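You operate a simulated robot arm through the tools that you are given. There is no shell and no other tool.

Carry out the task below with a simulated robot arm. There is one attempt and no reset: what you move stays moved.

Task
Key the blue frame tube with the grit on the ticket, fan running, and dust it off.
Fine: rub the black guide coat away; dust with the orange brush; pad and brush go back; sanding box switch off at the end. Where these are worked on the way, their far stop is far enough and under half their travel is too little: sanding box switch. What is to be rubbed or washed off counts as gone when no trace of it is left.

The check looks at the end state, three seconds after you hand in, the way a careful person would. Anything else that was tipped, shoved, dropped, spilled or broken makes it a failure.

Robot
A 6-joint arm with a two-finger parallel gripper, fixed in place. Base frame: the origin is on the floor under the middle of its stand, x ahead of it, y to its left, z up. Lengths are in mm, angles in degrees, forces in N, time in s.
With the tool pointing down near the work surface it reaches from about 580 to 940 mm from the base axis. Its first joint turns from -149.0 to 149.0 degrees. Payload 3.43 kg.
The tool frame sits at the grasp point between the pads (the TCP): z along the fingers, y along the line on which they close. The tips reach 34 mm beyond it. The gripper opens to 128 mm. The fingers are 24 mm wide and 12 mm thick; the gripper's body (48 by 130 mm) begins 96 mm behind the TCP.
Orientation is that of the tool frame in the base frame, as a unit quaternion [x, y, z, w]. With the fingers straight down and closing along the base's y, the tool's x points along the base's -x, its y along +y and its z along -z.

Tools
- The arm moves only by the tool step_arm. Its argument "steps" is a list of rows, each a list of 3 entries, a list of its own where there are three numbers: the shift along the tool's x, y, z in units of 20 mm (1.0 is 20 mm), then the turn, a rotation vector about the tool's x, y, z in units of 5 degrees (1.0 is 5 degrees), then the gripper command, from -1 (shut) to 1 (fully open), values between in proportion. In form: [[[tx, ty, tz], [rx, ry, rz], fingers], ...]. A call has 1 to 20 rows; each row shifts and turns the commanded pose from where the row before left it, along the tool's axes as they then stand. A call with a number of a shift or a turn outside -1 to 1 is refused whole. A row lasts 0.2 s, in which the tool goes at most 50 mm and 8.6 degrees; a call with a longer step from one row to the next is refused whole, and so is a gripper value outside its range. Where a pose cannot be reached the arm comes as near as it can. A force on the tool above 40 N (or 10 N above the force at the start of the call, whichever is more), or a blocked arm, ends the call early, and 0.2 s more pass. Each finger travels about 108 mm/s and halts on what it meets, pressing with about 24 N; the grip force reading is that of the motor and also rises with nothing between the fingers. The clock runs only during rows and for 0.2 s after the last one: add rows that do not move to give the fingers time. The reply holds the time, the measured pose of the TCP, the force on the tool along the base axes, the opening and the grip force, in the units named above and with some noise, with the torque about the TCP (base axes, N m) and any sound that the robot's microphone picked up.
- Cameras (640 x 400 px; columns grow to the right, rows downward): "scene" is fixed at [401.5, -499.7, 1580.5]; the picture's right is [-0.56, 0.83, 0.00], its down [0.78, 0.53, -0.34] and it looks along [-0.28, -0.19, -0.94] (base axes); focal length 214 px, centre (320, 200). "wrist" rides on the gripper at [76, -11, -160] in the tool frame; the picture's right is [0.15, 0.99, 0.00], its down [-0.88, 0.13, -0.46] and it looks along [-0.45, 0.07, 0.89] (tool axes); focal length 234 px, centre (320, 200). There is no depth. A picture from a camera that has moved, and an enlarged one, comes with that camera's place and axes in the base frame and with its lens.
- snapshot(camera): a new picture of that camera. No time passes.
- lift_body(by): slides the trunk up (or, below 0, down) by that many mm; the arm rides with it, the base frame stays. It gives what a move gives, with no picture.
- close_up(camera, box): a new picture of the part [left, top, right, bottom] of that camera's present view, enlarged. No time passes.
- job_done(): hands the job in; it is judged then, once.

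Nothing tells you positions but the pictures and the camera data. Unless the task says otherwise, let go and move clear before handing in.

The tools are called as name(argument=value, ...) on one line, values as JSON. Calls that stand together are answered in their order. step_arm: Moves the arm, as the interface text tells. Its arguments: {"type":"object","properties":{"steps":{"type":"array"}},"required":["steps"]} The other tools are called the same way: lift_body (by) moves the trunk up or down; snapshot (camera) takes a picture; close_up (camera, box) takes an enlarged picture of a part of a camera's view; job_done () hands the job in.

At the start:

```text
clock: 0.0
tcp_pos: [61.7, -681.7, 1307.7]
tool_rot: [0.001, 1.0, 0.0, 0.0]
ft_force: [0.4, -0.8, 0.1]
moment: [-0.01, -0.01, 0.04]
width: 128.1
grip_force: 0.0
trunk travel left (down, up): [-710.0, 0.0]
```

scene: 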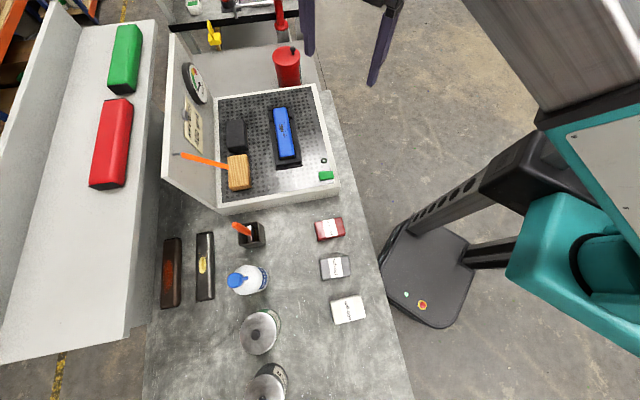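
wrist: 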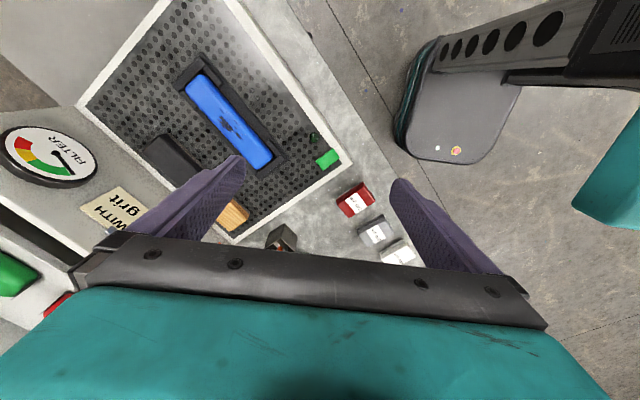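

I see a bench with a perforated sanding box holding a blue tube, a wooden-handled brush, and three sanding pads (red, grey, white) to the side. I'll look closer to read the ticket and identify parts before moving.

close_up(camera="scene", box=[160, 60, 360, 220])

close_up(camera="scene", box=[220, 200, 380, 340])

close_up(camera="wrist", box=[0, 100, 200, 300])

close_up(camera="wrist", box=[240, 100, 440, 280])

close_up(camera="scene", box=[150, 0, 350, 130])

```text
2.50 times, centred on (260, 140) of scene
camera zoom: at [401.5, -499.7, 1580.5], right [-0.56, 0.83, 0.0], down [0.78, 0.53, -0.34], along [-0.28, -0.19, -0.94], focal length 536 px, centre (470, 350)
```

zoom: 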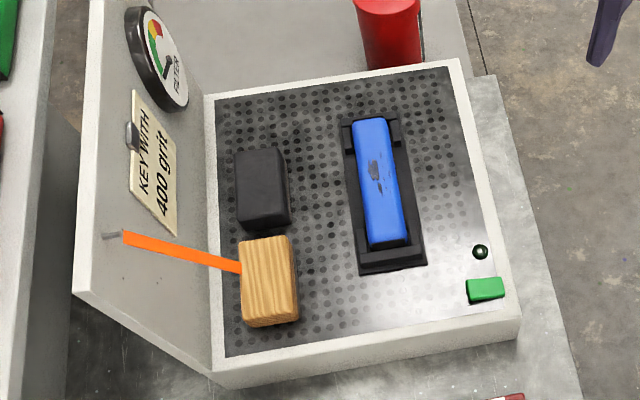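

```text
2.86 times, centred on (300, 270) of scene
camera zoom: at [401.5, -499.7, 1580.5], right [-0.56, 0.83, 0.0], down [0.78, 0.53, -0.34], along [-0.28, -0.19, -0.94], focal length 613 px, centre (377, 0)
```

zoom: 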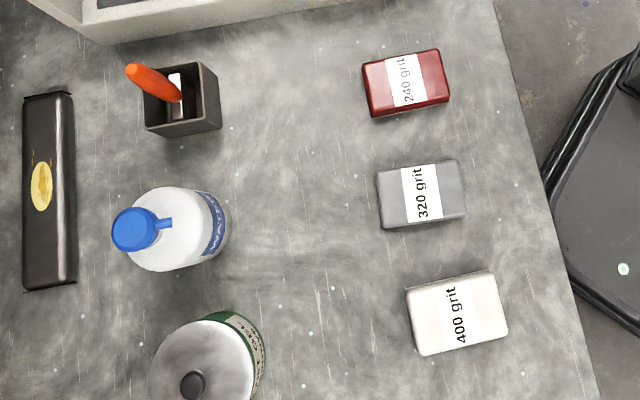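

```text
2.00 times, centred on (100, 200) of wrist
camera zoom: at [-13.8, -693.7, 1465.8], right [-0.15, 0.99, 0.0], down [0.88, 0.13, 0.46], along [0.45, 0.07, -0.89], focal length 468 px, centre (760, 200)
```

zoom: 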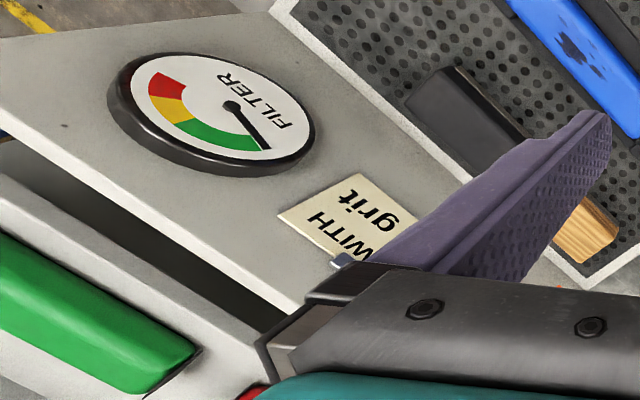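

```text
2.22 times, centred on (340, 190) of wrist
camera zoom: at [-13.8, -693.7, 1465.8], right [-0.15, 0.99, 0.0], down [0.88, 0.13, 0.46], along [0.45, 0.07, -0.89], focal length 520 px, centre (276, 222)
```

zoom: 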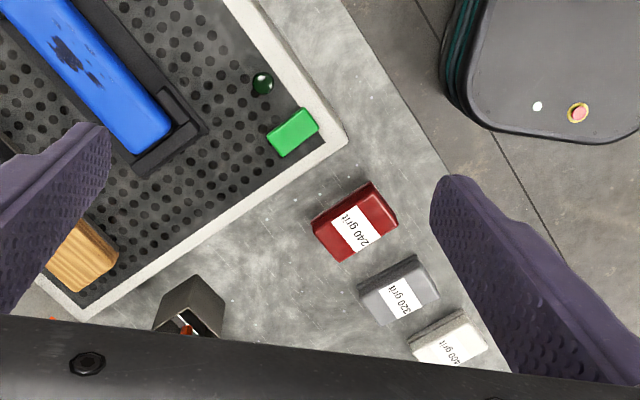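

```text
3.08 times, centred on (250, 65) of scene
camera zoom: at [401.5, -499.7, 1580.5], right [-0.56, 0.83, 0.0], down [0.78, 0.53, -0.34], along [-0.28, -0.19, -0.94], focal length 660 px, centre (535, 615)
```

zoom: 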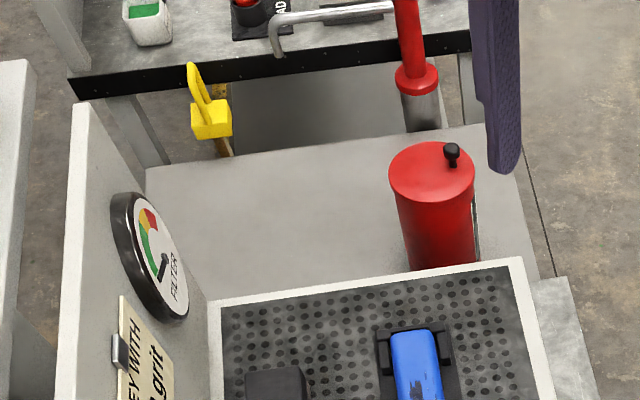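

The ticket reads 400 grit, so the white pad is the right one. The green switch is at the box's front corner, and the orange-handled brush stands in a dark cup. The bench lies at about 45° to the base axes, so I'll turn the tool to line up with it and look again.

step_arm(steps=[[[0, 0, 0], [0, 0, 1], 1], [[0, 0, 0], [0, 0, 1], 1], [[0, 0, 0], [0, 0, 1], 1], [[0, 0, 0], [0, 0, 1], 1], [[0, 0, 0], [0, 0, 1], 1], [[0, 0, 0], [0, 0, 1], 1], [[0, 0, 0], [0, 0, 1], 1], [[0, 0, 0], [0, 0, 1], 1], [[0, 0, 0], [0, 0, 1], 1], [[0, 0, 0], [0, 0, 0], 1]])

snapshot(camera="wrist")

snapshot(camera="scene")

```text
clock: 2.2
tcp_pos: [62.1, -683.5, 1306.2]
tool_rot: [0.384, 0.923, 0.0, 0.001]
ft_force: [-0.8, 0.4, 0.3]
moment: [0.0, 0.0, -0.02]
width: 128.2
grip_force: 0.0
trunk travel left (down, up): [-710.0, 0.0]
```

```text
taken
camera wrist: at [0.4, -636.8, 1465.9], right [0.6, 0.8, 0.0], down [0.71, -0.53, 0.46], along [0.37, -0.27, -0.89], focal length 234 px, centre (320, 200)
```

wrist: 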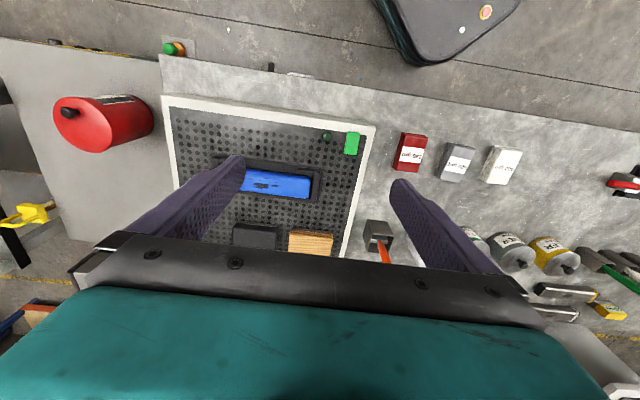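

```text
taken
```

scene: 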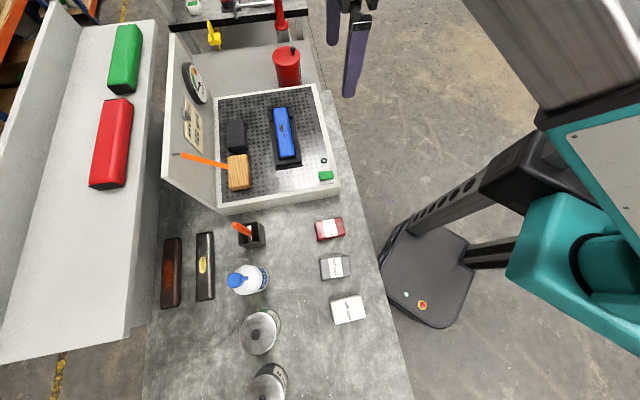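

The wrist view is now roughly lined up with the bench: the tube in its cradle, the green switch, three pads and the brush cup are all visible. I'll enlarge each of these.

close_up(camera="wrist", box=[150, 80, 400, 260])

close_up(camera="wrist", box=[300, 110, 400, 180])

close_up(camera="wrist", box=[370, 110, 550, 230])

close_up(camera="wrist", box=[330, 200, 430, 270])

close_up(camera="scene", box=[225, 200, 275, 260])

close_up(camera="scene", box=[300, 150, 350, 190])

close_up(camera="scene", box=[255, 90, 315, 180])

```text
2.22 times, centred on (275, 170) of wrist
camera zoom: at [0.4, -636.8, 1465.9], right [0.6, 0.8, 0.0], down [0.71, -0.53, 0.46], along [0.37, -0.27, -0.89], focal length 520 px, centre (420, 267)
```

zoom: 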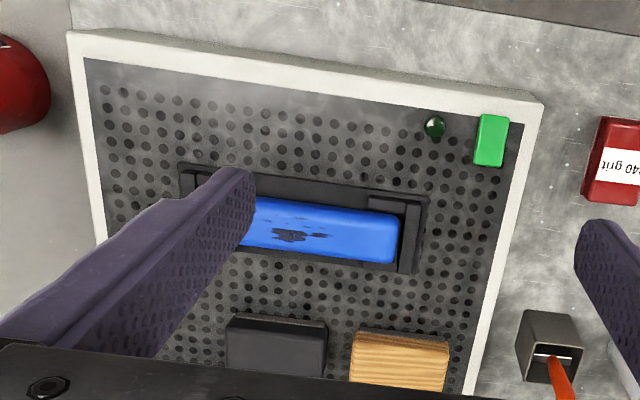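

```text
5.71 times, centred on (350, 145) of wrist
camera zoom: at [0.4, -636.8, 1465.9], right [0.6, 0.8, 0.0], down [0.71, -0.53, 0.46], along [0.37, -0.27, -0.89], focal length 1338 px, centre (149, 514)
```

zoom: 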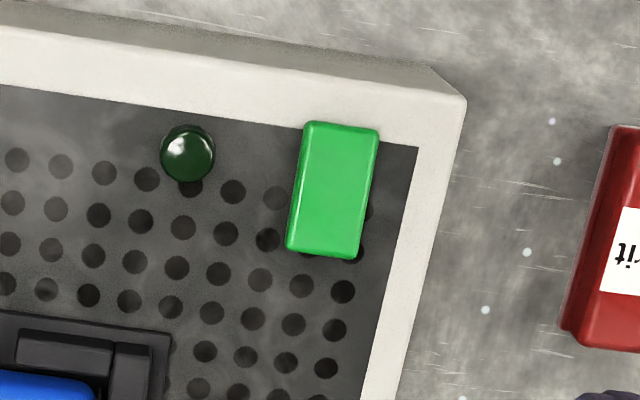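

```text
3.33 times, centred on (460, 170) of wrist
camera zoom: at [0.4, -636.8, 1465.9], right [0.6, 0.8, 0.0], down [0.71, -0.53, 0.46], along [0.37, -0.27, -0.89], focal length 781 px, centre (-147, 300)
```

zoom: 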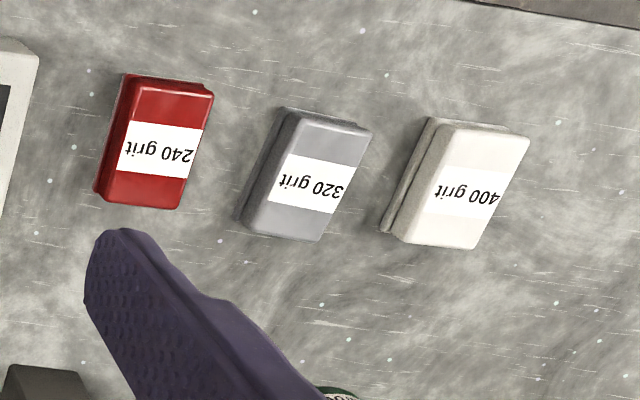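

```text
5.71 times, centred on (380, 235) of wrist
camera zoom: at [0.4, -636.8, 1465.9], right [0.6, 0.8, 0.0], down [0.71, -0.53, 0.46], along [0.37, -0.27, -0.89], focal length 1338 px, centre (-23, 0)
```

zoom: 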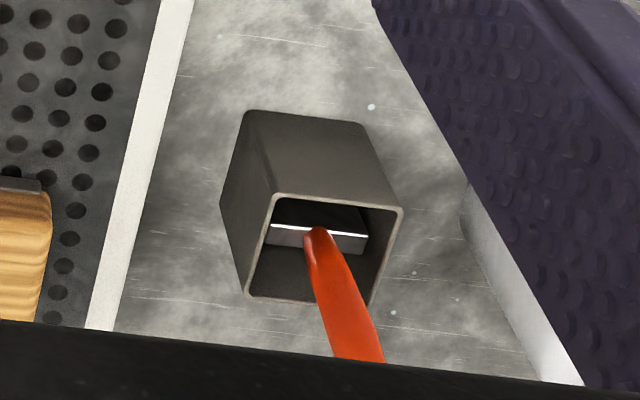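

```text
6.67 times, centred on (250, 230) of scene
camera zoom: at [401.5, -499.7, 1580.5], right [-0.56, 0.83, 0.0], down [0.78, 0.53, -0.34], along [-0.28, -0.19, -0.94], focal length 1430 px, centre (787, 0)
```

zoom: 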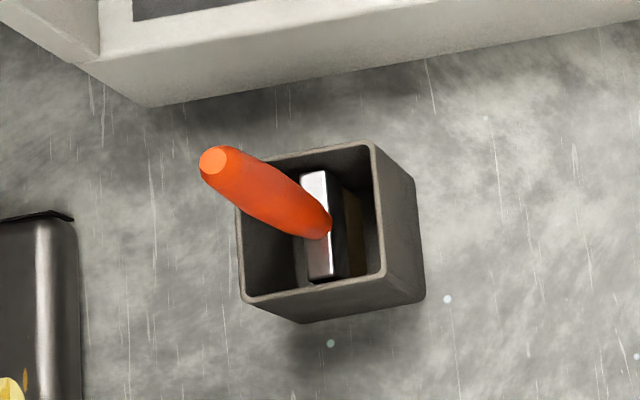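

```text
10.00 times, centred on (325, 170) of scene
camera zoom: at [401.5, -499.7, 1580.5], right [-0.56, 0.83, 0.0], down [0.78, 0.53, -0.34], along [-0.28, -0.19, -0.94], focal length 2145 px, centre (270, 500)
```

zoom: 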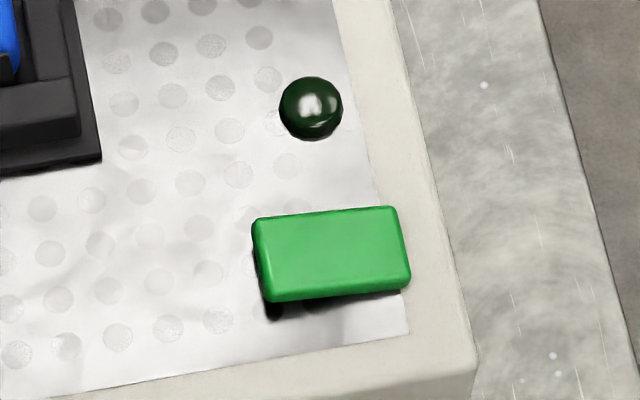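

```text
4.44 times, centred on (285, 135) of scene
camera zoom: at [401.5, -499.7, 1580.5], right [-0.56, 0.83, 0.0], down [0.78, 0.53, -0.34], along [-0.28, -0.19, -0.94], focal length 953 px, centre (476, 489)
```

zoom: 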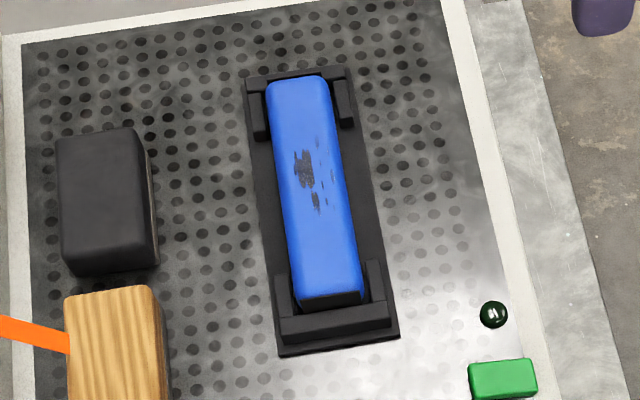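

The switch is a green rocker at about (138, -654, 965), and the 400 pad is at about (428, -385, 905). I'll move the wrist camera down near the switch to see how it sits.

step_arm(steps=[[[0.15, 0.42, 0.98], [0, 0, 0], 1], [[0.15, 0.42, 0.98], [0, 0, 0], 1], [[0.15, 0.42, 0.98], [0, 0, 0], 1], [[0.15, 0.42, 0.98], [0, 0, 0], 1], [[0.15, 0.42, 0.98], [0, 0, 0], 1], [[0.15, 0.42, 0.98], [0, 0, 0], 1], [[0.15, 0.42, 0.98], [0, 0, 0], 1], [[0.15, 0.42, 0.98], [0, 0, 0], 1], [[0.15, 0.42, 0.98], [0, 0, 0], 1], [[0, 0, 0], [0, 0, 0], 1]])

snapshot(camera="wrist")

close_up(camera="wrist", box=[240, 100, 400, 220])

```text
clock: 4.4
tcp_pos: [97.0, -610.9, 1130.0]
tool_rot: [0.383, 0.924, 0.0, 0.0]
ft_force: [0.5, -0.2, -0.1]
moment: [-0.03, -0.05, 0.01]
width: 128.0
grip_force: 0.0
trunk travel left (down, up): [-710.0, 0.0]
```

```text
taken
camera wrist: at [34.9, -564.7, 1289.8], right [0.6, 0.8, 0.0], down [0.71, -0.53, 0.46], along [0.37, -0.27, -0.89], focal length 234 px, centre (320, 200)
```

wrist: 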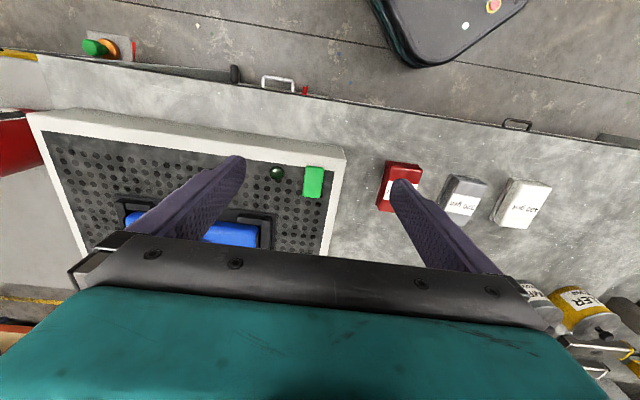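

```text
3.33 times, centred on (320, 160) of wrist
camera zoom: at [34.9, -564.7, 1289.8], right [0.6, 0.8, 0.0], down [0.71, -0.53, 0.46], along [0.37, -0.27, -0.89], focal length 781 px, centre (320, 333)
```

zoom: 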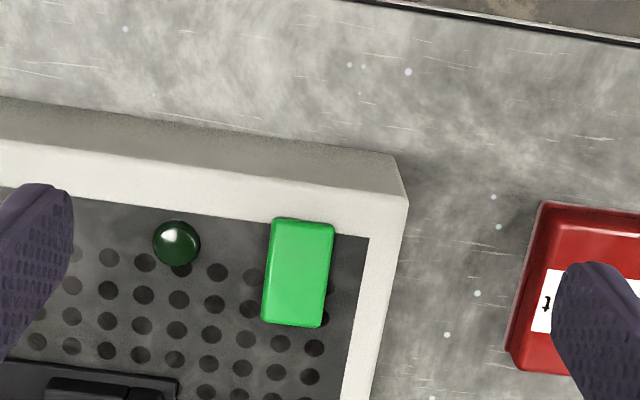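

The rocker is visible from above with the dark green lamp beside it. I'll zoom further in to see which end is raised.

close_up(camera="wrist", box=[295, 155, 335, 205])

close_up(camera="scene", box=[315, 165, 339, 185])

close_up(camera="wrist", box=[60, 20, 160, 80])

close_up(camera="wrist", box=[370, 150, 570, 250])

```text
8.00 times, centred on (315, 180) of wrist
camera zoom: at [34.9, -564.7, 1289.8], right [0.6, 0.8, 0.0], down [0.71, -0.53, 0.46], along [0.37, -0.27, -0.89], focal length 1873 px, centre (360, 360)
```

zoom: 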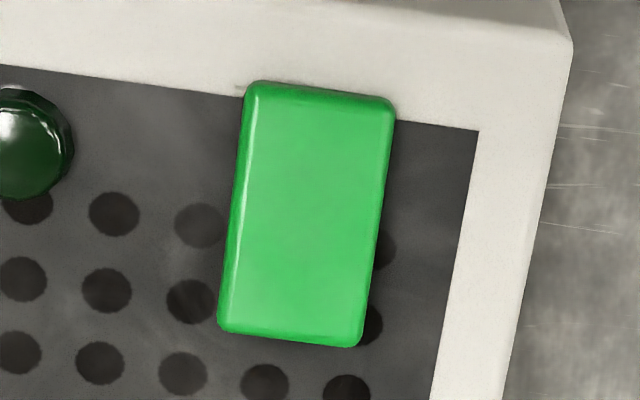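

```text
16.00 times, centred on (327, 175) of scene
camera zoom: at [401.5, -499.7, 1580.5], right [-0.56, 0.83, 0.0], down [0.78, 0.53, -0.34], along [-0.28, -0.19, -0.94], focal length 3432 px, centre (208, 600)
```

zoom: 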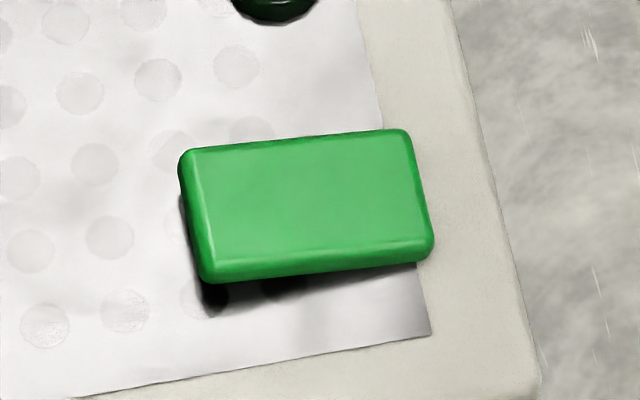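

```text
6.40 times, centred on (110, 50) of wrist
camera zoom: at [34.9, -564.7, 1289.8], right [0.6, 0.8, 0.0], down [0.71, -0.53, 0.46], along [0.37, -0.27, -0.89], focal length 1499 px, centre (1664, 1160)
```

zoom: 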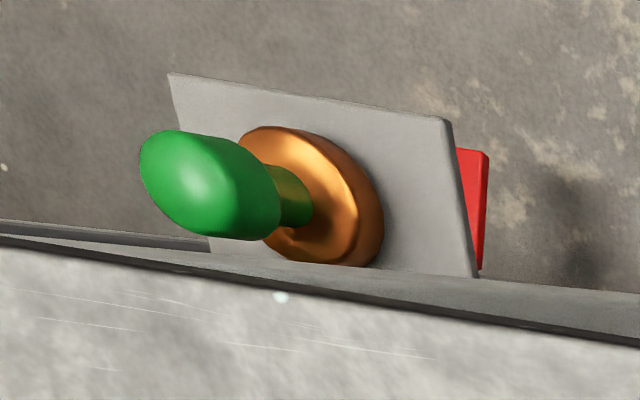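

```text
3.20 times, centred on (470, 200) of wrist
camera zoom: at [34.9, -564.7, 1289.8], right [0.6, 0.8, 0.0], down [0.71, -0.53, 0.46], along [0.37, -0.27, -0.89], focal length 749 px, centre (-160, 200)
```

zoom: 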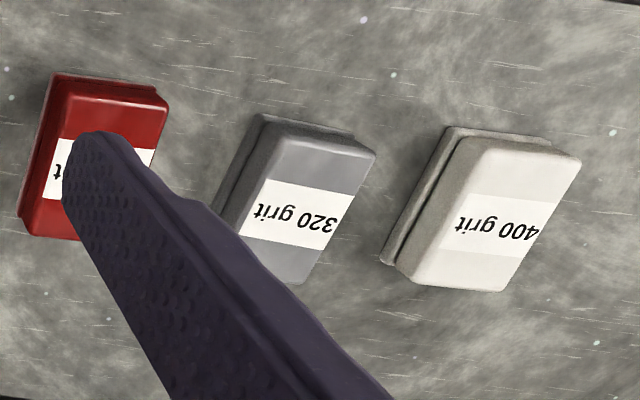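

The far (away from the robot) end of the rocker is raised about 10 mm above the near end, so pressing that far end should switch it on. I'll close the fingers and hover just above it.

step_arm(steps=[[[-0.66, -0.013, 0.93], [0, 0, 0], -1], [[-0.66, -0.013, 0.93], [0, 0, 0], -1], [[-0.66, -0.013, 0.93], [0, 0, 0], -1], [[-0.66, -0.013, 0.93], [0, 0, 0], -1], [[-0.66, -0.013, 0.93], [0, 0, 0], -1], [[-0.66, -0.013, 0.93], [0, 0, 0], -1], [[0, 0, 0], [0, 0, 0], -1]])

snapshot(camera="wrist")

close_up(camera="scene", box=[290, 140, 354, 190])

```text
clock: 6.0
tcp_pos: [150.5, -666.1, 1016.9]
tool_rot: [0.383, 0.924, 0.0, 0.0]
ft_force: [-0.2, 0.0, -0.1]
moment: [0.01, 0.02, -0.01]
width: 0.2
grip_force: 23.7
trunk travel left (down, up): [-710.0, 0.0]
```

```text
taken
camera wrist: at [89.0, -621.6, 1177.2], right [0.6, 0.8, 0.0], down [0.71, -0.53, 0.46], along [0.37, -0.27, -0.89], focal length 234 px, centre (320, 200)
```

wrist: 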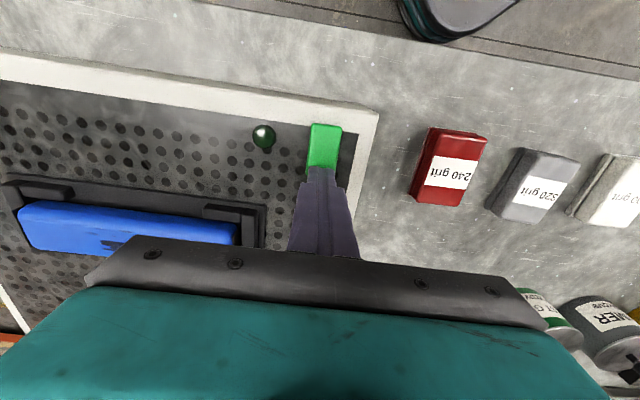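

```text
8.00 times, centred on (322, 165) of scene
camera zoom: at [401.5, -499.7, 1580.5], right [-0.56, 0.83, 0.0], down [0.78, 0.53, -0.34], along [-0.28, -0.19, -0.94], focal length 1716 px, centre (304, 480)
```

zoom: 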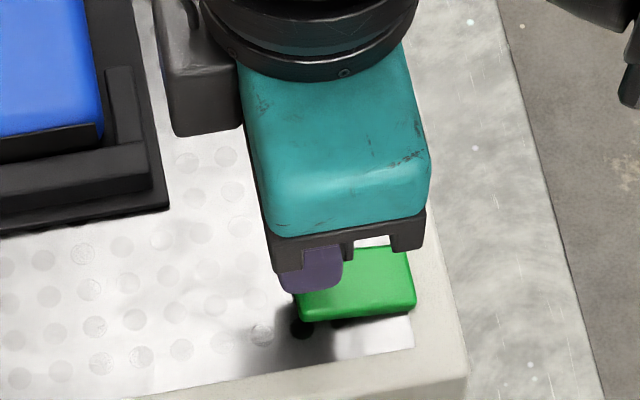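

The closed tips are right above the raised end. I'll press down in small steps and watch force and sound.

step_arm(steps=[[[0, 0, 0.25], [0, 0, 0], -1], [[0, 0, 0.25], [0, 0, 0], -1], [[0, 0, 0.15], [0, 0, 0], -1], [[0, 0, 0.15], [0, 0, 0], -1], [[0, 0, 0.1], [0, 0, 0], -1], [[0, 0, 0.1], [0, 0, 0], -1], [[0, 0, 0.1], [0, 0, 0], -1]])

close_up(camera="wrist", box=[240, 100, 400, 220])

```text
clock: 7.4
tcp_pos: [151.7, -667.2, 1002.8]
tool_rot: [0.382, 0.924, -0.004, 0.002]
ft_force: [0.2, 4.3, 17.0]
moment: [0.35, 0.11, -0.01]
width: 0.0
grip_force: 24.5
trunk travel left (down, up): [-710.0, 0.0]
stopped in row 7: the force on the tool passed its limit at 44 N (the readings are from after the stop); the commanded pose is now the measured one
```

```text
3.33 times, centred on (320, 160) of wrist
camera zoom: at [89.5, -620.6, 1162.5], right [0.6, 0.8, -0.01], down [0.71, -0.53, 0.46], along [0.37, -0.28, -0.89], focal length 781 px, centre (320, 333)
```

zoom: 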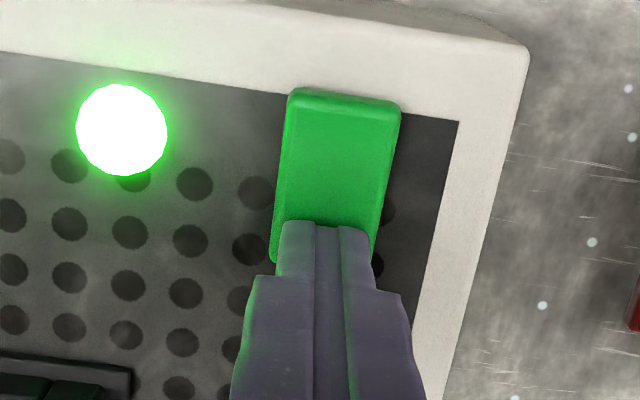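

The lamp is now lit, so the fan switch has tripped. I'll back up and check the rocker stays at its far stop.

step_arm(steps=[[[0, 0, -0.3], [0, 0, 0], -1], [[0, 0, -1], [0, 0, 0], -1], [[0, 0, -1], [0, 0, 0], -1], [[0.5, 0, -1], [0, 0, 0], -1], [[0.5, 0, -1], [0, 0, 0], 0], [[1, 0, -1], [0, 0, 0], 1], [[0, 0, 0], [0, 0, 0], 1]])

snapshot(camera="wrist")

close_up(camera="wrist", box=[270, 100, 370, 200])

snapshot(camera="scene")

```text
clock: 9.0
tcp_pos: [122.6, -639.3, 1108.4]
tool_rot: [0.382, 0.924, -0.003, 0.002]
ft_force: [0.1, -0.1, -0.1]
moment: [-0.02, 0.02, -0.01]
width: 128.3
grip_force: 0.0
trunk travel left (down, up): [-710.0, 0.0]
```

```text
taken
camera wrist: at [61.0, -592.9, 1267.2], right [0.6, 0.8, 0.0], down [0.71, -0.53, 0.46], along [0.37, -0.28, -0.89], focal length 234 px, centre (320, 200)
```

wrist: 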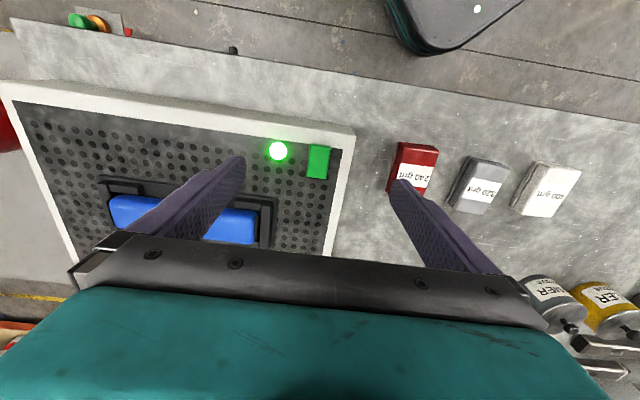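

```text
4.00 times, centred on (320, 150) of wrist
camera zoom: at [61.0, -592.9, 1267.2], right [0.6, 0.8, 0.0], down [0.71, -0.53, 0.46], along [0.37, -0.28, -0.89], focal length 937 px, centre (320, 400)
```

zoom: 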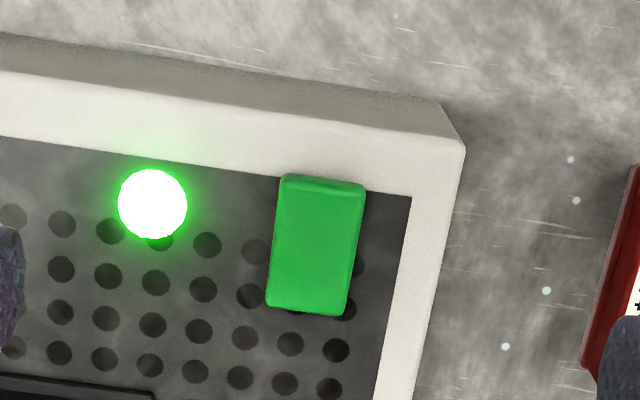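

```text
taken
```

scene: 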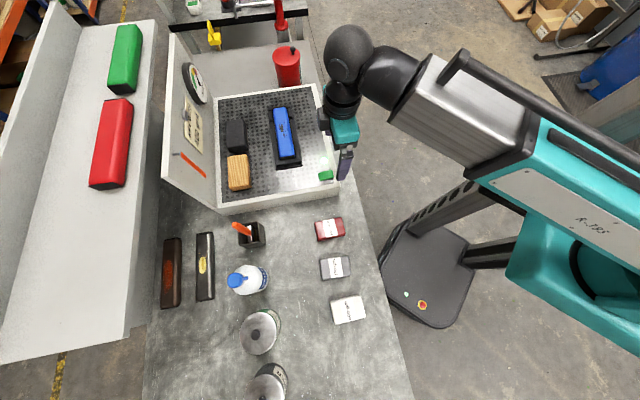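

The orange streamer on the lid is now drawn down, so the fan is running. I'll check the rocker's tilt and look closely at the tube and the pads.

close_up(camera="scene", box=[315, 165, 339, 185])

close_up(camera="scene", box=[265, 100, 305, 170])

close_up(camera="scene", box=[310, 210, 380, 330])

close_up(camera="wrist", box=[380, 130, 600, 230])

```text
16.00 times, centred on (327, 175) of scene
camera zoom: at [401.5, -499.7, 1580.5], right [-0.56, 0.83, 0.0], down [0.78, 0.53, -0.34], along [-0.28, -0.19, -0.94], focal length 3432 px, centre (208, 600)
```

zoom: 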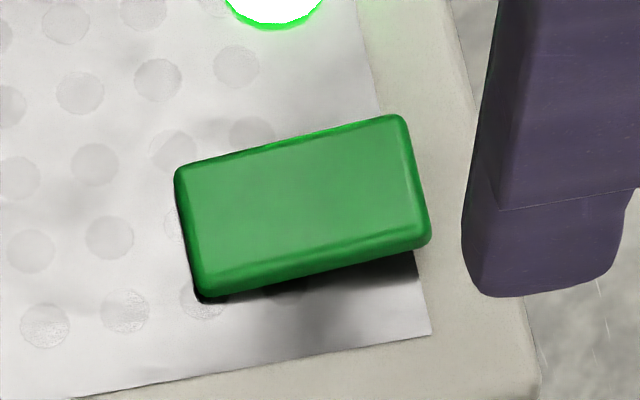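

```text
5.71 times, centred on (285, 135) of scene
camera zoom: at [401.5, -499.7, 1580.5], right [-0.56, 0.83, 0.0], down [0.78, 0.53, -0.34], along [-0.28, -0.19, -0.94], focal length 1226 px, centre (520, 571)
```

zoom: 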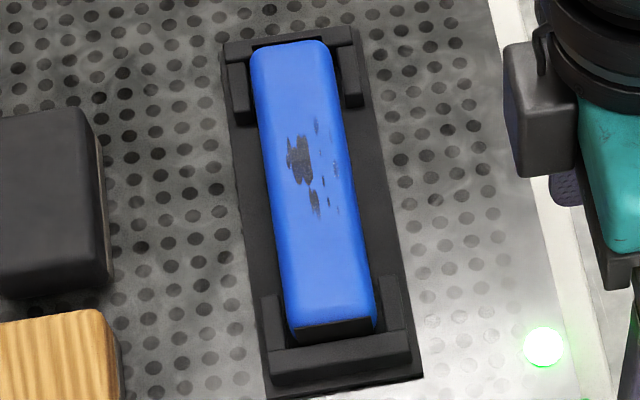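

```text
3.33 times, centred on (345, 270) of scene
camera zoom: at [401.5, -499.7, 1580.5], right [-0.56, 0.83, 0.0], down [0.78, 0.53, -0.34], along [-0.28, -0.19, -0.94], focal length 715 px, centre (237, -33)
```

zoom: 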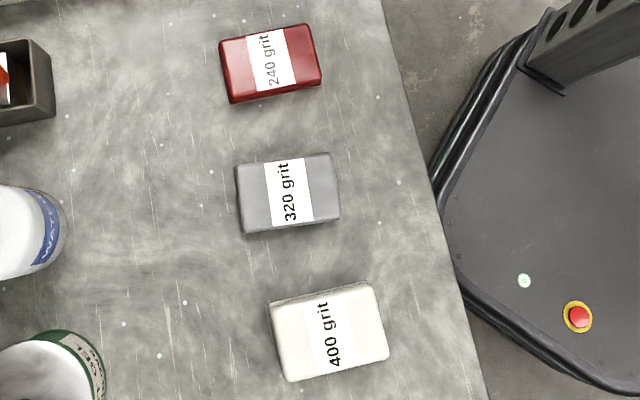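

```text
2.91 times, centred on (490, 180) of wrist
camera zoom: at [61.0, -592.9, 1267.2], right [0.6, 0.8, 0.0], down [0.71, -0.53, 0.46], along [0.37, -0.28, -0.89], focal length 681 px, centre (-174, 258)
```

zoom: 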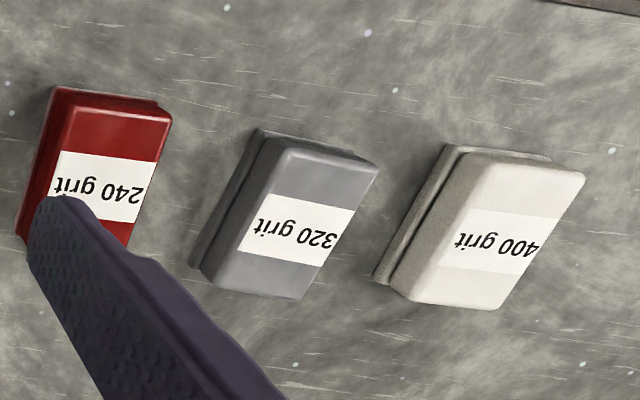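

Rocker is flipped to the other stop and stays. The black coat sits on the top of the tube's middle stretch. Next I'll travel over the 400 pad at height for a straight-down look.

step_arm(steps=[[[-0.087, 0.99, -0.055], [0, 0, 0], 1], [[-0.087, 0.99, -0.055], [0, 0, 0], 1], [[-0.087, 0.99, -0.055], [0, 0, 0], 1], [[-0.087, 0.99, -0.055], [0, 0, 0], 1], [[-0.087, 0.99, -0.055], [0, 0, 0], 1], [[-0.087, 0.99, -0.055], [0, 0, 0], 1], [[-0.087, 0.99, -0.055], [0, 0, 0], 1], [[-0.087, 0.99, -0.055], [0, 0, 0], 1], [[-0.087, 0.99, -0.055], [0, 0, 0], 1], [[-0.087, 0.99, -0.055], [0, 0, 0], 1], [[-0.087, 0.99, -0.055], [0, 0, 0], 1], [[-0.087, 0.99, -0.055], [0, 0, 0], 1], [[-0.087, 0.99, -0.055], [0, 0, 0], 1], [[-0.087, 0.99, -0.055], [0, 0, 0], 1], [[-0.087, 0.99, -0.055], [0, 0, 0], 1], [[-0.087, 0.99, -0.055], [0, 0, 0], 1], [[-0.087, 0.99, -0.055], [0, 0, 0], 1], [[-0.087, 0.99, -0.055], [0, 0, 0], 1], [[-0.087, 0.99, -0.055], [0, 0, 0], 1], [[-0.087, 0.99, -0.055], [0, 0, 0], 1]])

snapshot(camera="wrist")

close_up(camera="wrist", box=[240, 70, 400, 190])

close_up(camera="scene", box=[320, 285, 380, 330])

```text
clock: 13.2
tcp_pos: [427.2, -383.6, 1126.7]
tool_rot: [0.383, 0.924, -0.003, 0.002]
ft_force: [0.4, -0.1, 0.0]
moment: [0.01, 0.0, -0.04]
width: 128.1
grip_force: 0.0
trunk travel left (down, up): [-710.0, 0.0]
```

```text
taken
camera wrist: at [365.8, -337.2, 1286.6], right [0.6, 0.8, 0.0], down [0.71, -0.53, 0.46], along [0.37, -0.28, -0.89], focal length 234 px, centre (320, 200)
```

wrist: 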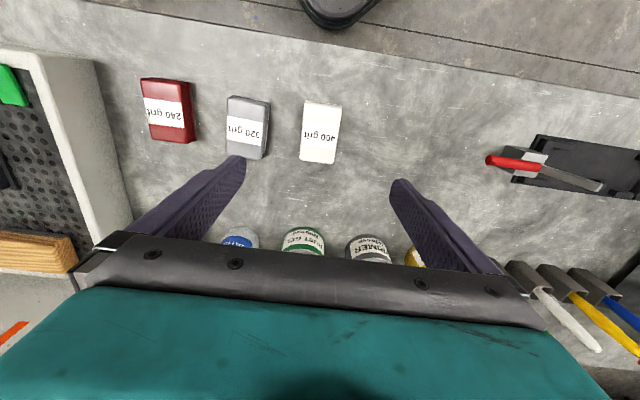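

```text
3.33 times, centred on (320, 130) of wrist
camera zoom: at [365.8, -337.2, 1286.6], right [0.6, 0.8, 0.0], down [0.71, -0.53, 0.46], along [0.37, -0.28, -0.89], focal length 781 px, centre (320, 433)
```

zoom: 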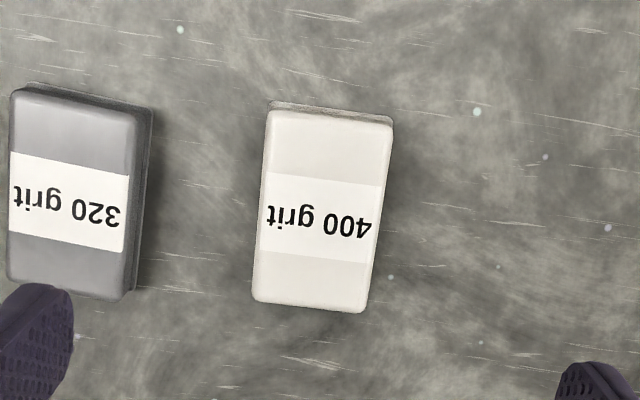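

```text
8.89 times, centred on (350, 308) of scene
camera zoom: at [401.5, -499.7, 1580.5], right [-0.56, 0.83, 0.0], down [0.78, 0.53, -0.34], along [-0.28, -0.19, -0.94], focal length 1906 px, centre (53, -756)
```

zoom: 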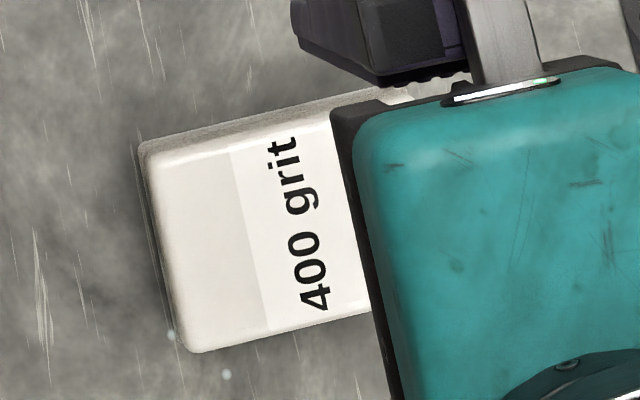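

The 400 pad's top measures about 57 × 90 mm, centred near (429, -384) and turned about 2° from the tool. I'll look at the pads' side profile for height and flange before descending.

close_up(camera="wrist", box=[215, 80, 275, 170])

close_up(camera="wrist", box=[130, 65, 210, 155])

close_up(camera="wrist", box=[290, 85, 350, 175])

```text
4.44 times, centred on (245, 125) of wrist
camera zoom: at [365.8, -337.2, 1286.6], right [0.6, 0.8, 0.0], down [0.71, -0.53, 0.46], along [0.37, -0.28, -0.89], focal length 1041 px, centre (653, 533)
```

zoom: 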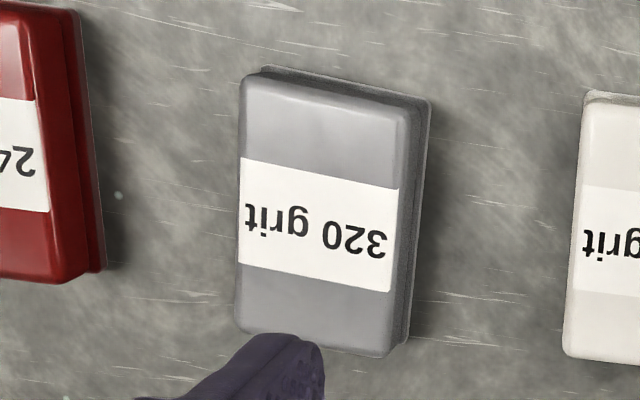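

```text
4.44 times, centred on (170, 110) of wrist
camera zoom: at [365.8, -337.2, 1286.6], right [0.6, 0.8, 0.0], down [0.71, -0.53, 0.46], along [0.37, -0.28, -0.89], focal length 1041 px, centre (987, 600)
```

zoom: 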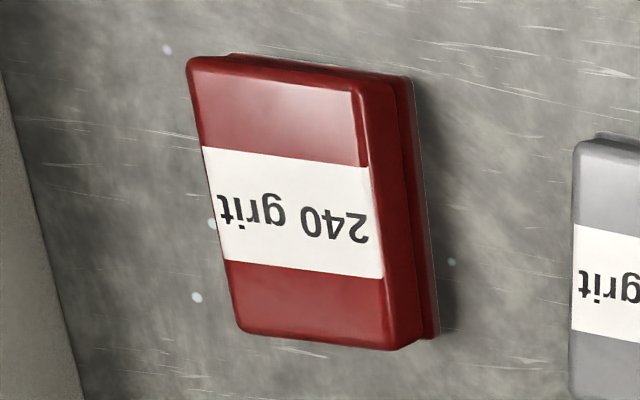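

```text
4.44 times, centred on (320, 130) of wrist
camera zoom: at [365.8, -337.2, 1286.6], right [0.6, 0.8, 0.0], down [0.71, -0.53, 0.46], along [0.37, -0.28, -0.89], focal length 1041 px, centre (320, 511)
```

zoom: 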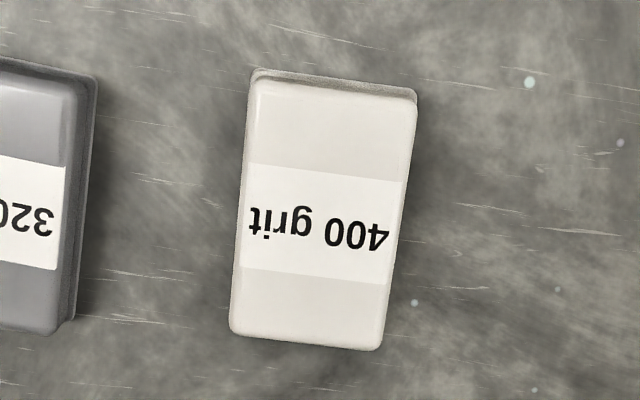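

The pads are about 35 mm tall with a thin abrasive base layer. I'll lower partway with the fingers set to about 90 mm and re-measure the height from the new view.

step_arm(steps=[[[-0.09, 0.06, 0.9], [0, 0, -0.22], 0.4], [[0, 0, 0.9], [0, 0, -0.22], 0.4], [[0, 0, 0.9], [0, 0, 0], 0.4], [[0, 0, 0.9], [0, 0, 0], 0.4], [[0, 0, 0.9], [0, 0, 0], 0.4], [[0, 0, 0.9], [0, 0, 0], 0.4], [[0, 0, 0], [0, 0, 0], 0.4]])

snapshot(camera="wrist")

close_up(camera="wrist", box=[250, 70, 390, 200])

```text
clock: 14.8
tcp_pos: [428.2, -384.9, 1017.7]
tool_rot: [0.365, 0.931, -0.003, 0.002]
ft_force: [0.4, 0.9, -0.5]
moment: [0.0, 0.01, 0.0]
width: 89.6
grip_force: 0.1
trunk travel left (down, up): [-710.0, 0.0]
```

```text
taken
camera wrist: at [365.2, -340.8, 1178.4], right [0.56, 0.83, 0.0], down [0.73, -0.5, 0.46], along [0.38, -0.26, -0.89], focal length 234 px, centre (320, 200)
```

wrist: 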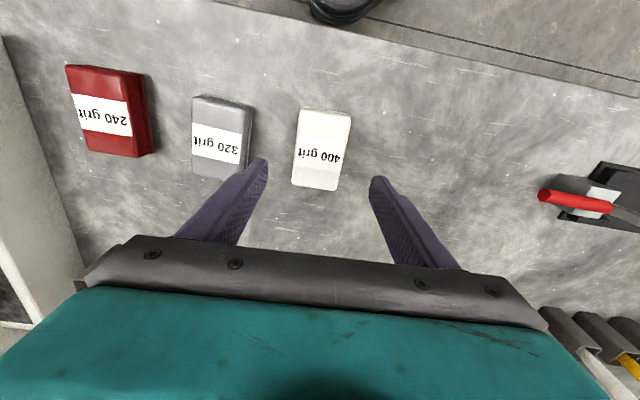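

```text
3.08 times, centred on (320, 135) of wrist
camera zoom: at [365.2, -340.8, 1178.4], right [0.56, 0.83, 0.0], down [0.73, -0.5, 0.46], along [0.38, -0.26, -0.89], focal length 720 px, centre (320, 400)
```

zoom: 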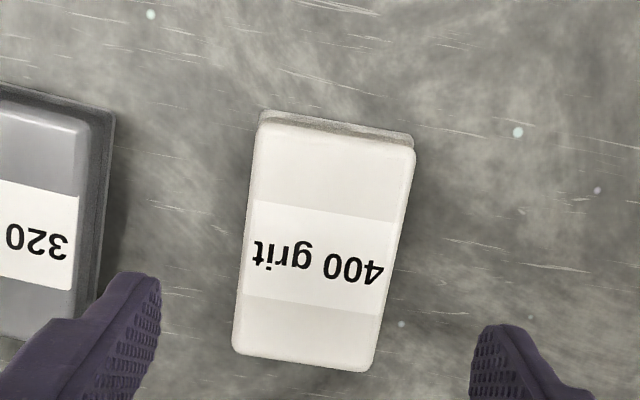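

The pad's top is at about z 901 and the bench near z 872, with the pad centred around (430.5, -386). I'll correct the small tool tilt and lower to just above grasp height.

step_arm(steps=[[[-0.13, 0.025, 0], [-0.049, 0.067, 0], 0.4], [[0, 0, 0.9], [0, 0, 0], 0.4], [[0, 0, 0.9], [0, 0, 0], 0.4], [[0, 0, 0.9], [0, 0, 0], 0.4], [[0, 0, 0.9], [0, 0, 0], 0.4], [[0, 0, 0.9], [0, 0, 0], 0.4], [[0, 0, 0], [0, 0, 0], 0.4]])

snapshot(camera="wrist")

close_up(camera="scene", box=[310, 270, 390, 330])

```text
clock: 16.4
tcp_pos: [431.7, -384.9, 928.1]
tool_rot: [0.365, 0.931, 0.0, 0.0]
ft_force: [-0.1, 0.3, 0.8]
moment: [0.01, -0.02, -0.01]
width: 89.9
grip_force: 0.1
trunk travel left (down, up): [-710.0, 0.0]
```

```text
taken
camera wrist: at [368.4, -342.7, 1088.6], right [0.56, 0.83, 0.0], down [0.73, -0.5, 0.46], along [0.38, -0.26, -0.89], focal length 234 px, centre (320, 200)
```

wrist: 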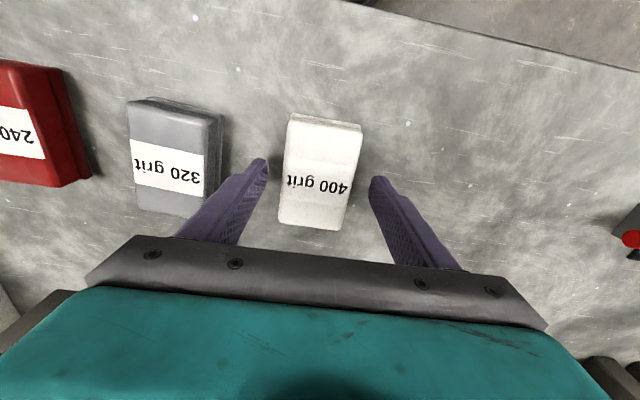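

```text
6.67 times, centred on (350, 300) of scene
camera zoom: at [401.5, -499.7, 1580.5], right [-0.56, 0.83, 0.0], down [0.78, 0.53, -0.34], along [-0.28, -0.19, -0.94], focal length 1430 px, centre (120, -467)
```

zoom: 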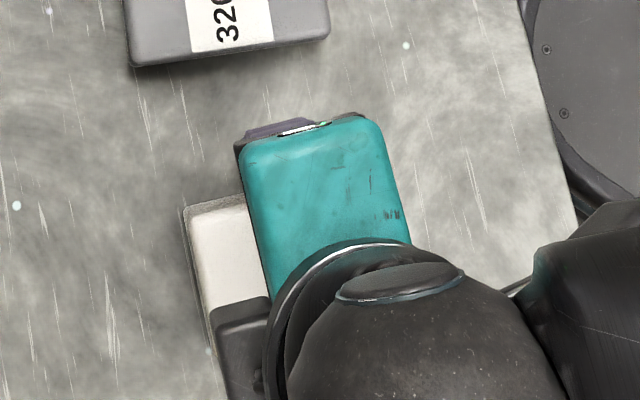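

The pad sits centred between the fingers. I'll descend slowly the last bit, then close on it.

step_arm(steps=[[[0, 0, 0.2], [0, 0, 0], 0.4], [[0, 0, 0.2], [0, 0, 0], 0.4], [[0, 0, 0.2], [0, 0, 0], 0.4], [[0, 0, 0], [0, 0, 0], 0.4]])

close_up(camera="wrist", box=[220, 90, 420, 250])

```text
clock: 17.4
tcp_pos: [431.4, -385.7, 918.2]
tool_rot: [0.365, 0.931, 0.001, 0.0]
ft_force: [-0.7, -0.2, 0.1]
moment: [-0.02, -0.02, 0.01]
width: 89.3
grip_force: 0.1
trunk travel left (down, up): [-710.0, 0.0]
```

```text
2.50 times, centred on (320, 170) of wrist
camera zoom: at [368.3, -343.1, 1077.3], right [0.56, 0.83, 0.0], down [0.73, -0.5, 0.46], along [0.38, -0.26, -0.89], focal length 585 px, centre (320, 275)
```

zoom: 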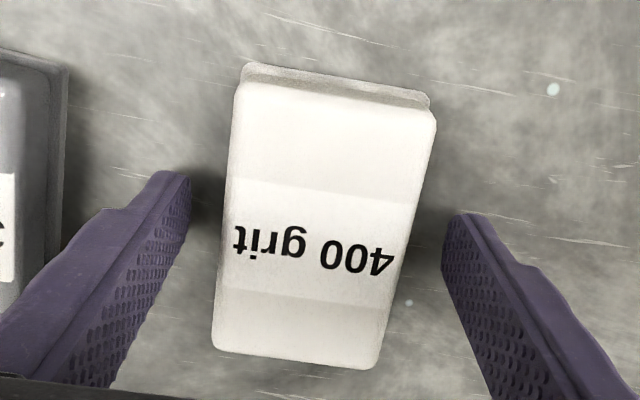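

The pad top is near z 908, so the fingertips now overlap it by about 24 mm and clear the bench by about 8 mm. Closing on the pad.

step_arm(steps=[[[0, 0, 0], [0, 0, 0], 0.0], [[0, 0, 0], [0, 0, 0], -0.3], [[0, 0, 0], [0, 0, 0], -1], [[0, 0, 0], [0, 0, 0], -1], [[0, 0, 0], [0, 0, 0], -1]])

close_up(camera="wrist", box=[220, 90, 420, 250])

```text
clock: 18.6
tcp_pos: [431.8, -384.5, 917.8]
tool_rot: [0.365, 0.931, -0.001, -0.001]
ft_force: [-0.9, 0.4, -0.1]
moment: [-0.01, -0.02, -0.03]
width: 59.1
grip_force: 23.6
trunk travel left (down, up): [-710.0, 0.0]
```

```text
2.50 times, centred on (320, 170) of wrist
camera zoom: at [368.3, -343.1, 1077.4], right [0.56, 0.83, 0.0], down [0.73, -0.5, 0.46], along [0.38, -0.26, -0.89], focal length 585 px, centre (320, 275)
```

zoom: 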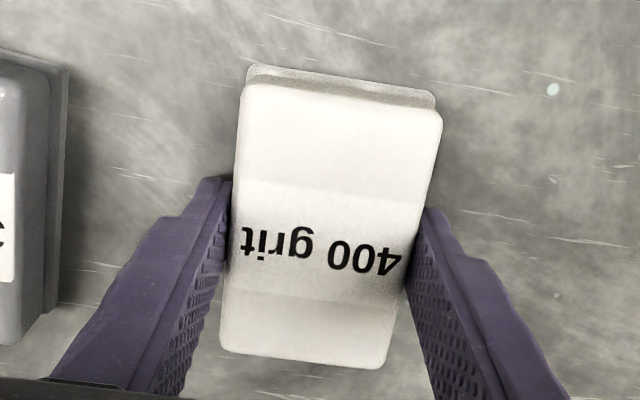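

The pad is held at 59 mm. I'll lift it straight up and check that it hangs level in the grip.

step_arm(steps=[[[0, 0, -0.3], [0, 0, 0], -1], [[0, 0, -0.6], [0, 0, 0], -1], [[0, 0, -1], [0, 0, 0], -1], [[0, 0, -1], [0, 0, 0], -1], [[0, 0, -1], [0, 0, 0], -1], [[0, 0, -1], [0, 0, 0], -1], [[0, 0, -1], [0, 0, 0], -1], [[0, 0, -1], [0, 0, 0], -1], [[0, 0, -1], [0, 0, 0], -1], [[0, 0, -1], [0, 0, 0], -1], [[0, 0, 0], [0, 0, 0], -1]])

snapshot(camera="wrist")

close_up(camera="scene", box=[300, 260, 400, 340])

```text
clock: 21.0
tcp_pos: [431.4, -385.6, 1095.6]
tool_rot: [0.365, 0.931, 0.0, -0.001]
ft_force: [-0.6, -0.2, 0.1]
moment: [-0.01, 0.03, -0.03]
width: 59.2
grip_force: 23.9
trunk travel left (down, up): [-710.0, 0.0]
```

```text
taken
camera wrist: at [368.5, -342.4, 1255.7], right [0.56, 0.83, 0.0], down [0.74, -0.5, 0.46], along [0.38, -0.26, -0.89], focal length 234 px, centre (320, 200)
```

wrist: 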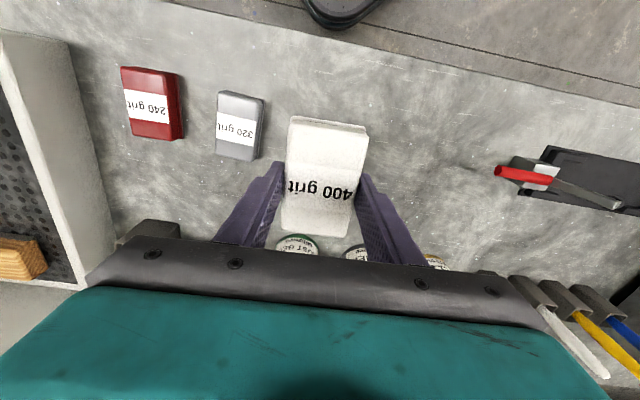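

```text
5.00 times, centred on (350, 300) of scene
camera zoom: at [401.5, -499.7, 1580.5], right [-0.56, 0.83, 0.0], down [0.78, 0.53, -0.34], along [-0.28, -0.19, -0.94], focal length 1072 px, centre (170, -300)
```

zoom: 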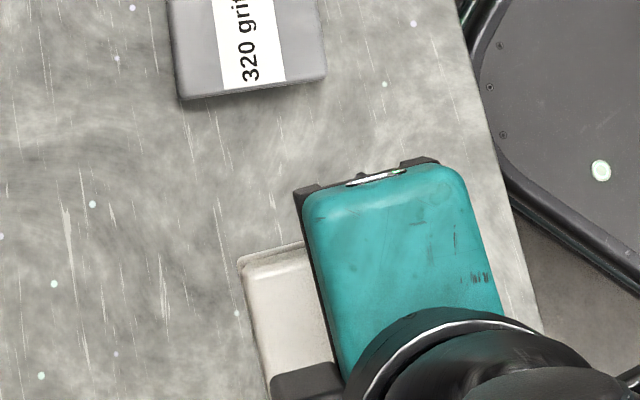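

The pad hangs level and firm. Now I'll carry it across to a viewing spot beside the tube.

step_arm(steps=[[[-0.16, -0.95, 0], [0, 0, 0], -1], [[-0.16, -0.95, 0], [0, 0, 0], -1], [[-0.16, -0.95, 0], [0, 0, 0], -1], [[-0.16, -0.95, 0], [0, 0, 0], -1], [[-0.16, -0.95, 0], [0, 0, 0], -1], [[-0.16, -0.95, 0], [0, 0, 0], -1], [[-0.16, -0.95, 0], [0, 0, 0], -1], [[-0.16, -0.95, 0], [0, 0, 0], -1], [[-0.16, -0.95, 0], [0, 0, 0], -1], [[-0.16, -0.95, 0], [0, 0, 0], -1], [[-0.16, -0.95, 0], [0, 0, 0], -1], [[-0.16, -0.95, 0], [0, 0, 0], -1], [[-0.16, -0.95, 0], [0, 0, 0], -1], [[-0.16, -0.95, 0], [0, 0, 0], -1], [[-0.16, -0.95, 0], [0, 0, 0], -1], [[-0.16, -0.95, 0], [0, 0, 0], -1], [[-0.16, -0.95, 0], [0, 0, 0], -1], [[-0.16, -0.95, 0], [0, 0, 0], -1], [[-0.16, -0.95, 0], [0, 0, 0], -1], [[-0.16, -0.95, 0], [0, 0, 0], -1]])

snapshot(camera="wrist")

snapshot(camera="scene")

```text
clock: 25.2
tcp_pos: [221.5, -709.4, 1094.5]
tool_rot: [0.365, 0.931, 0.0, 0.0]
ft_force: [-0.2, 0.3, 0.0]
moment: [-0.03, 0.02, 0.02]
width: 58.9
grip_force: 23.9
trunk travel left (down, up): [-710.0, 0.0]
```

```text
taken
camera wrist: at [157.7, -666.2, 1254.5], right [0.56, 0.83, 0.0], down [0.73, -0.5, 0.46], along [0.38, -0.26, -0.89], focal length 234 px, centre (320, 200)
```

wrist: 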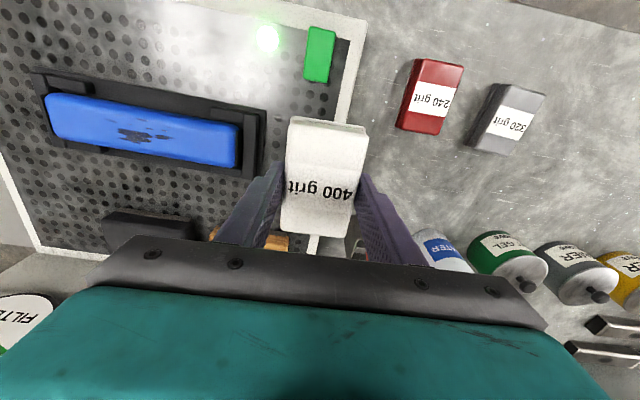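

```text
taken
```

scene: 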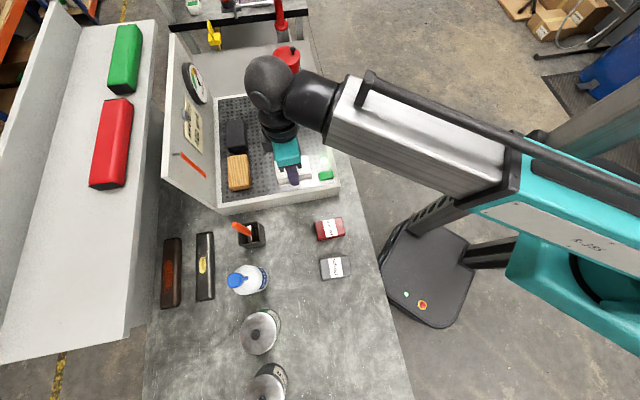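

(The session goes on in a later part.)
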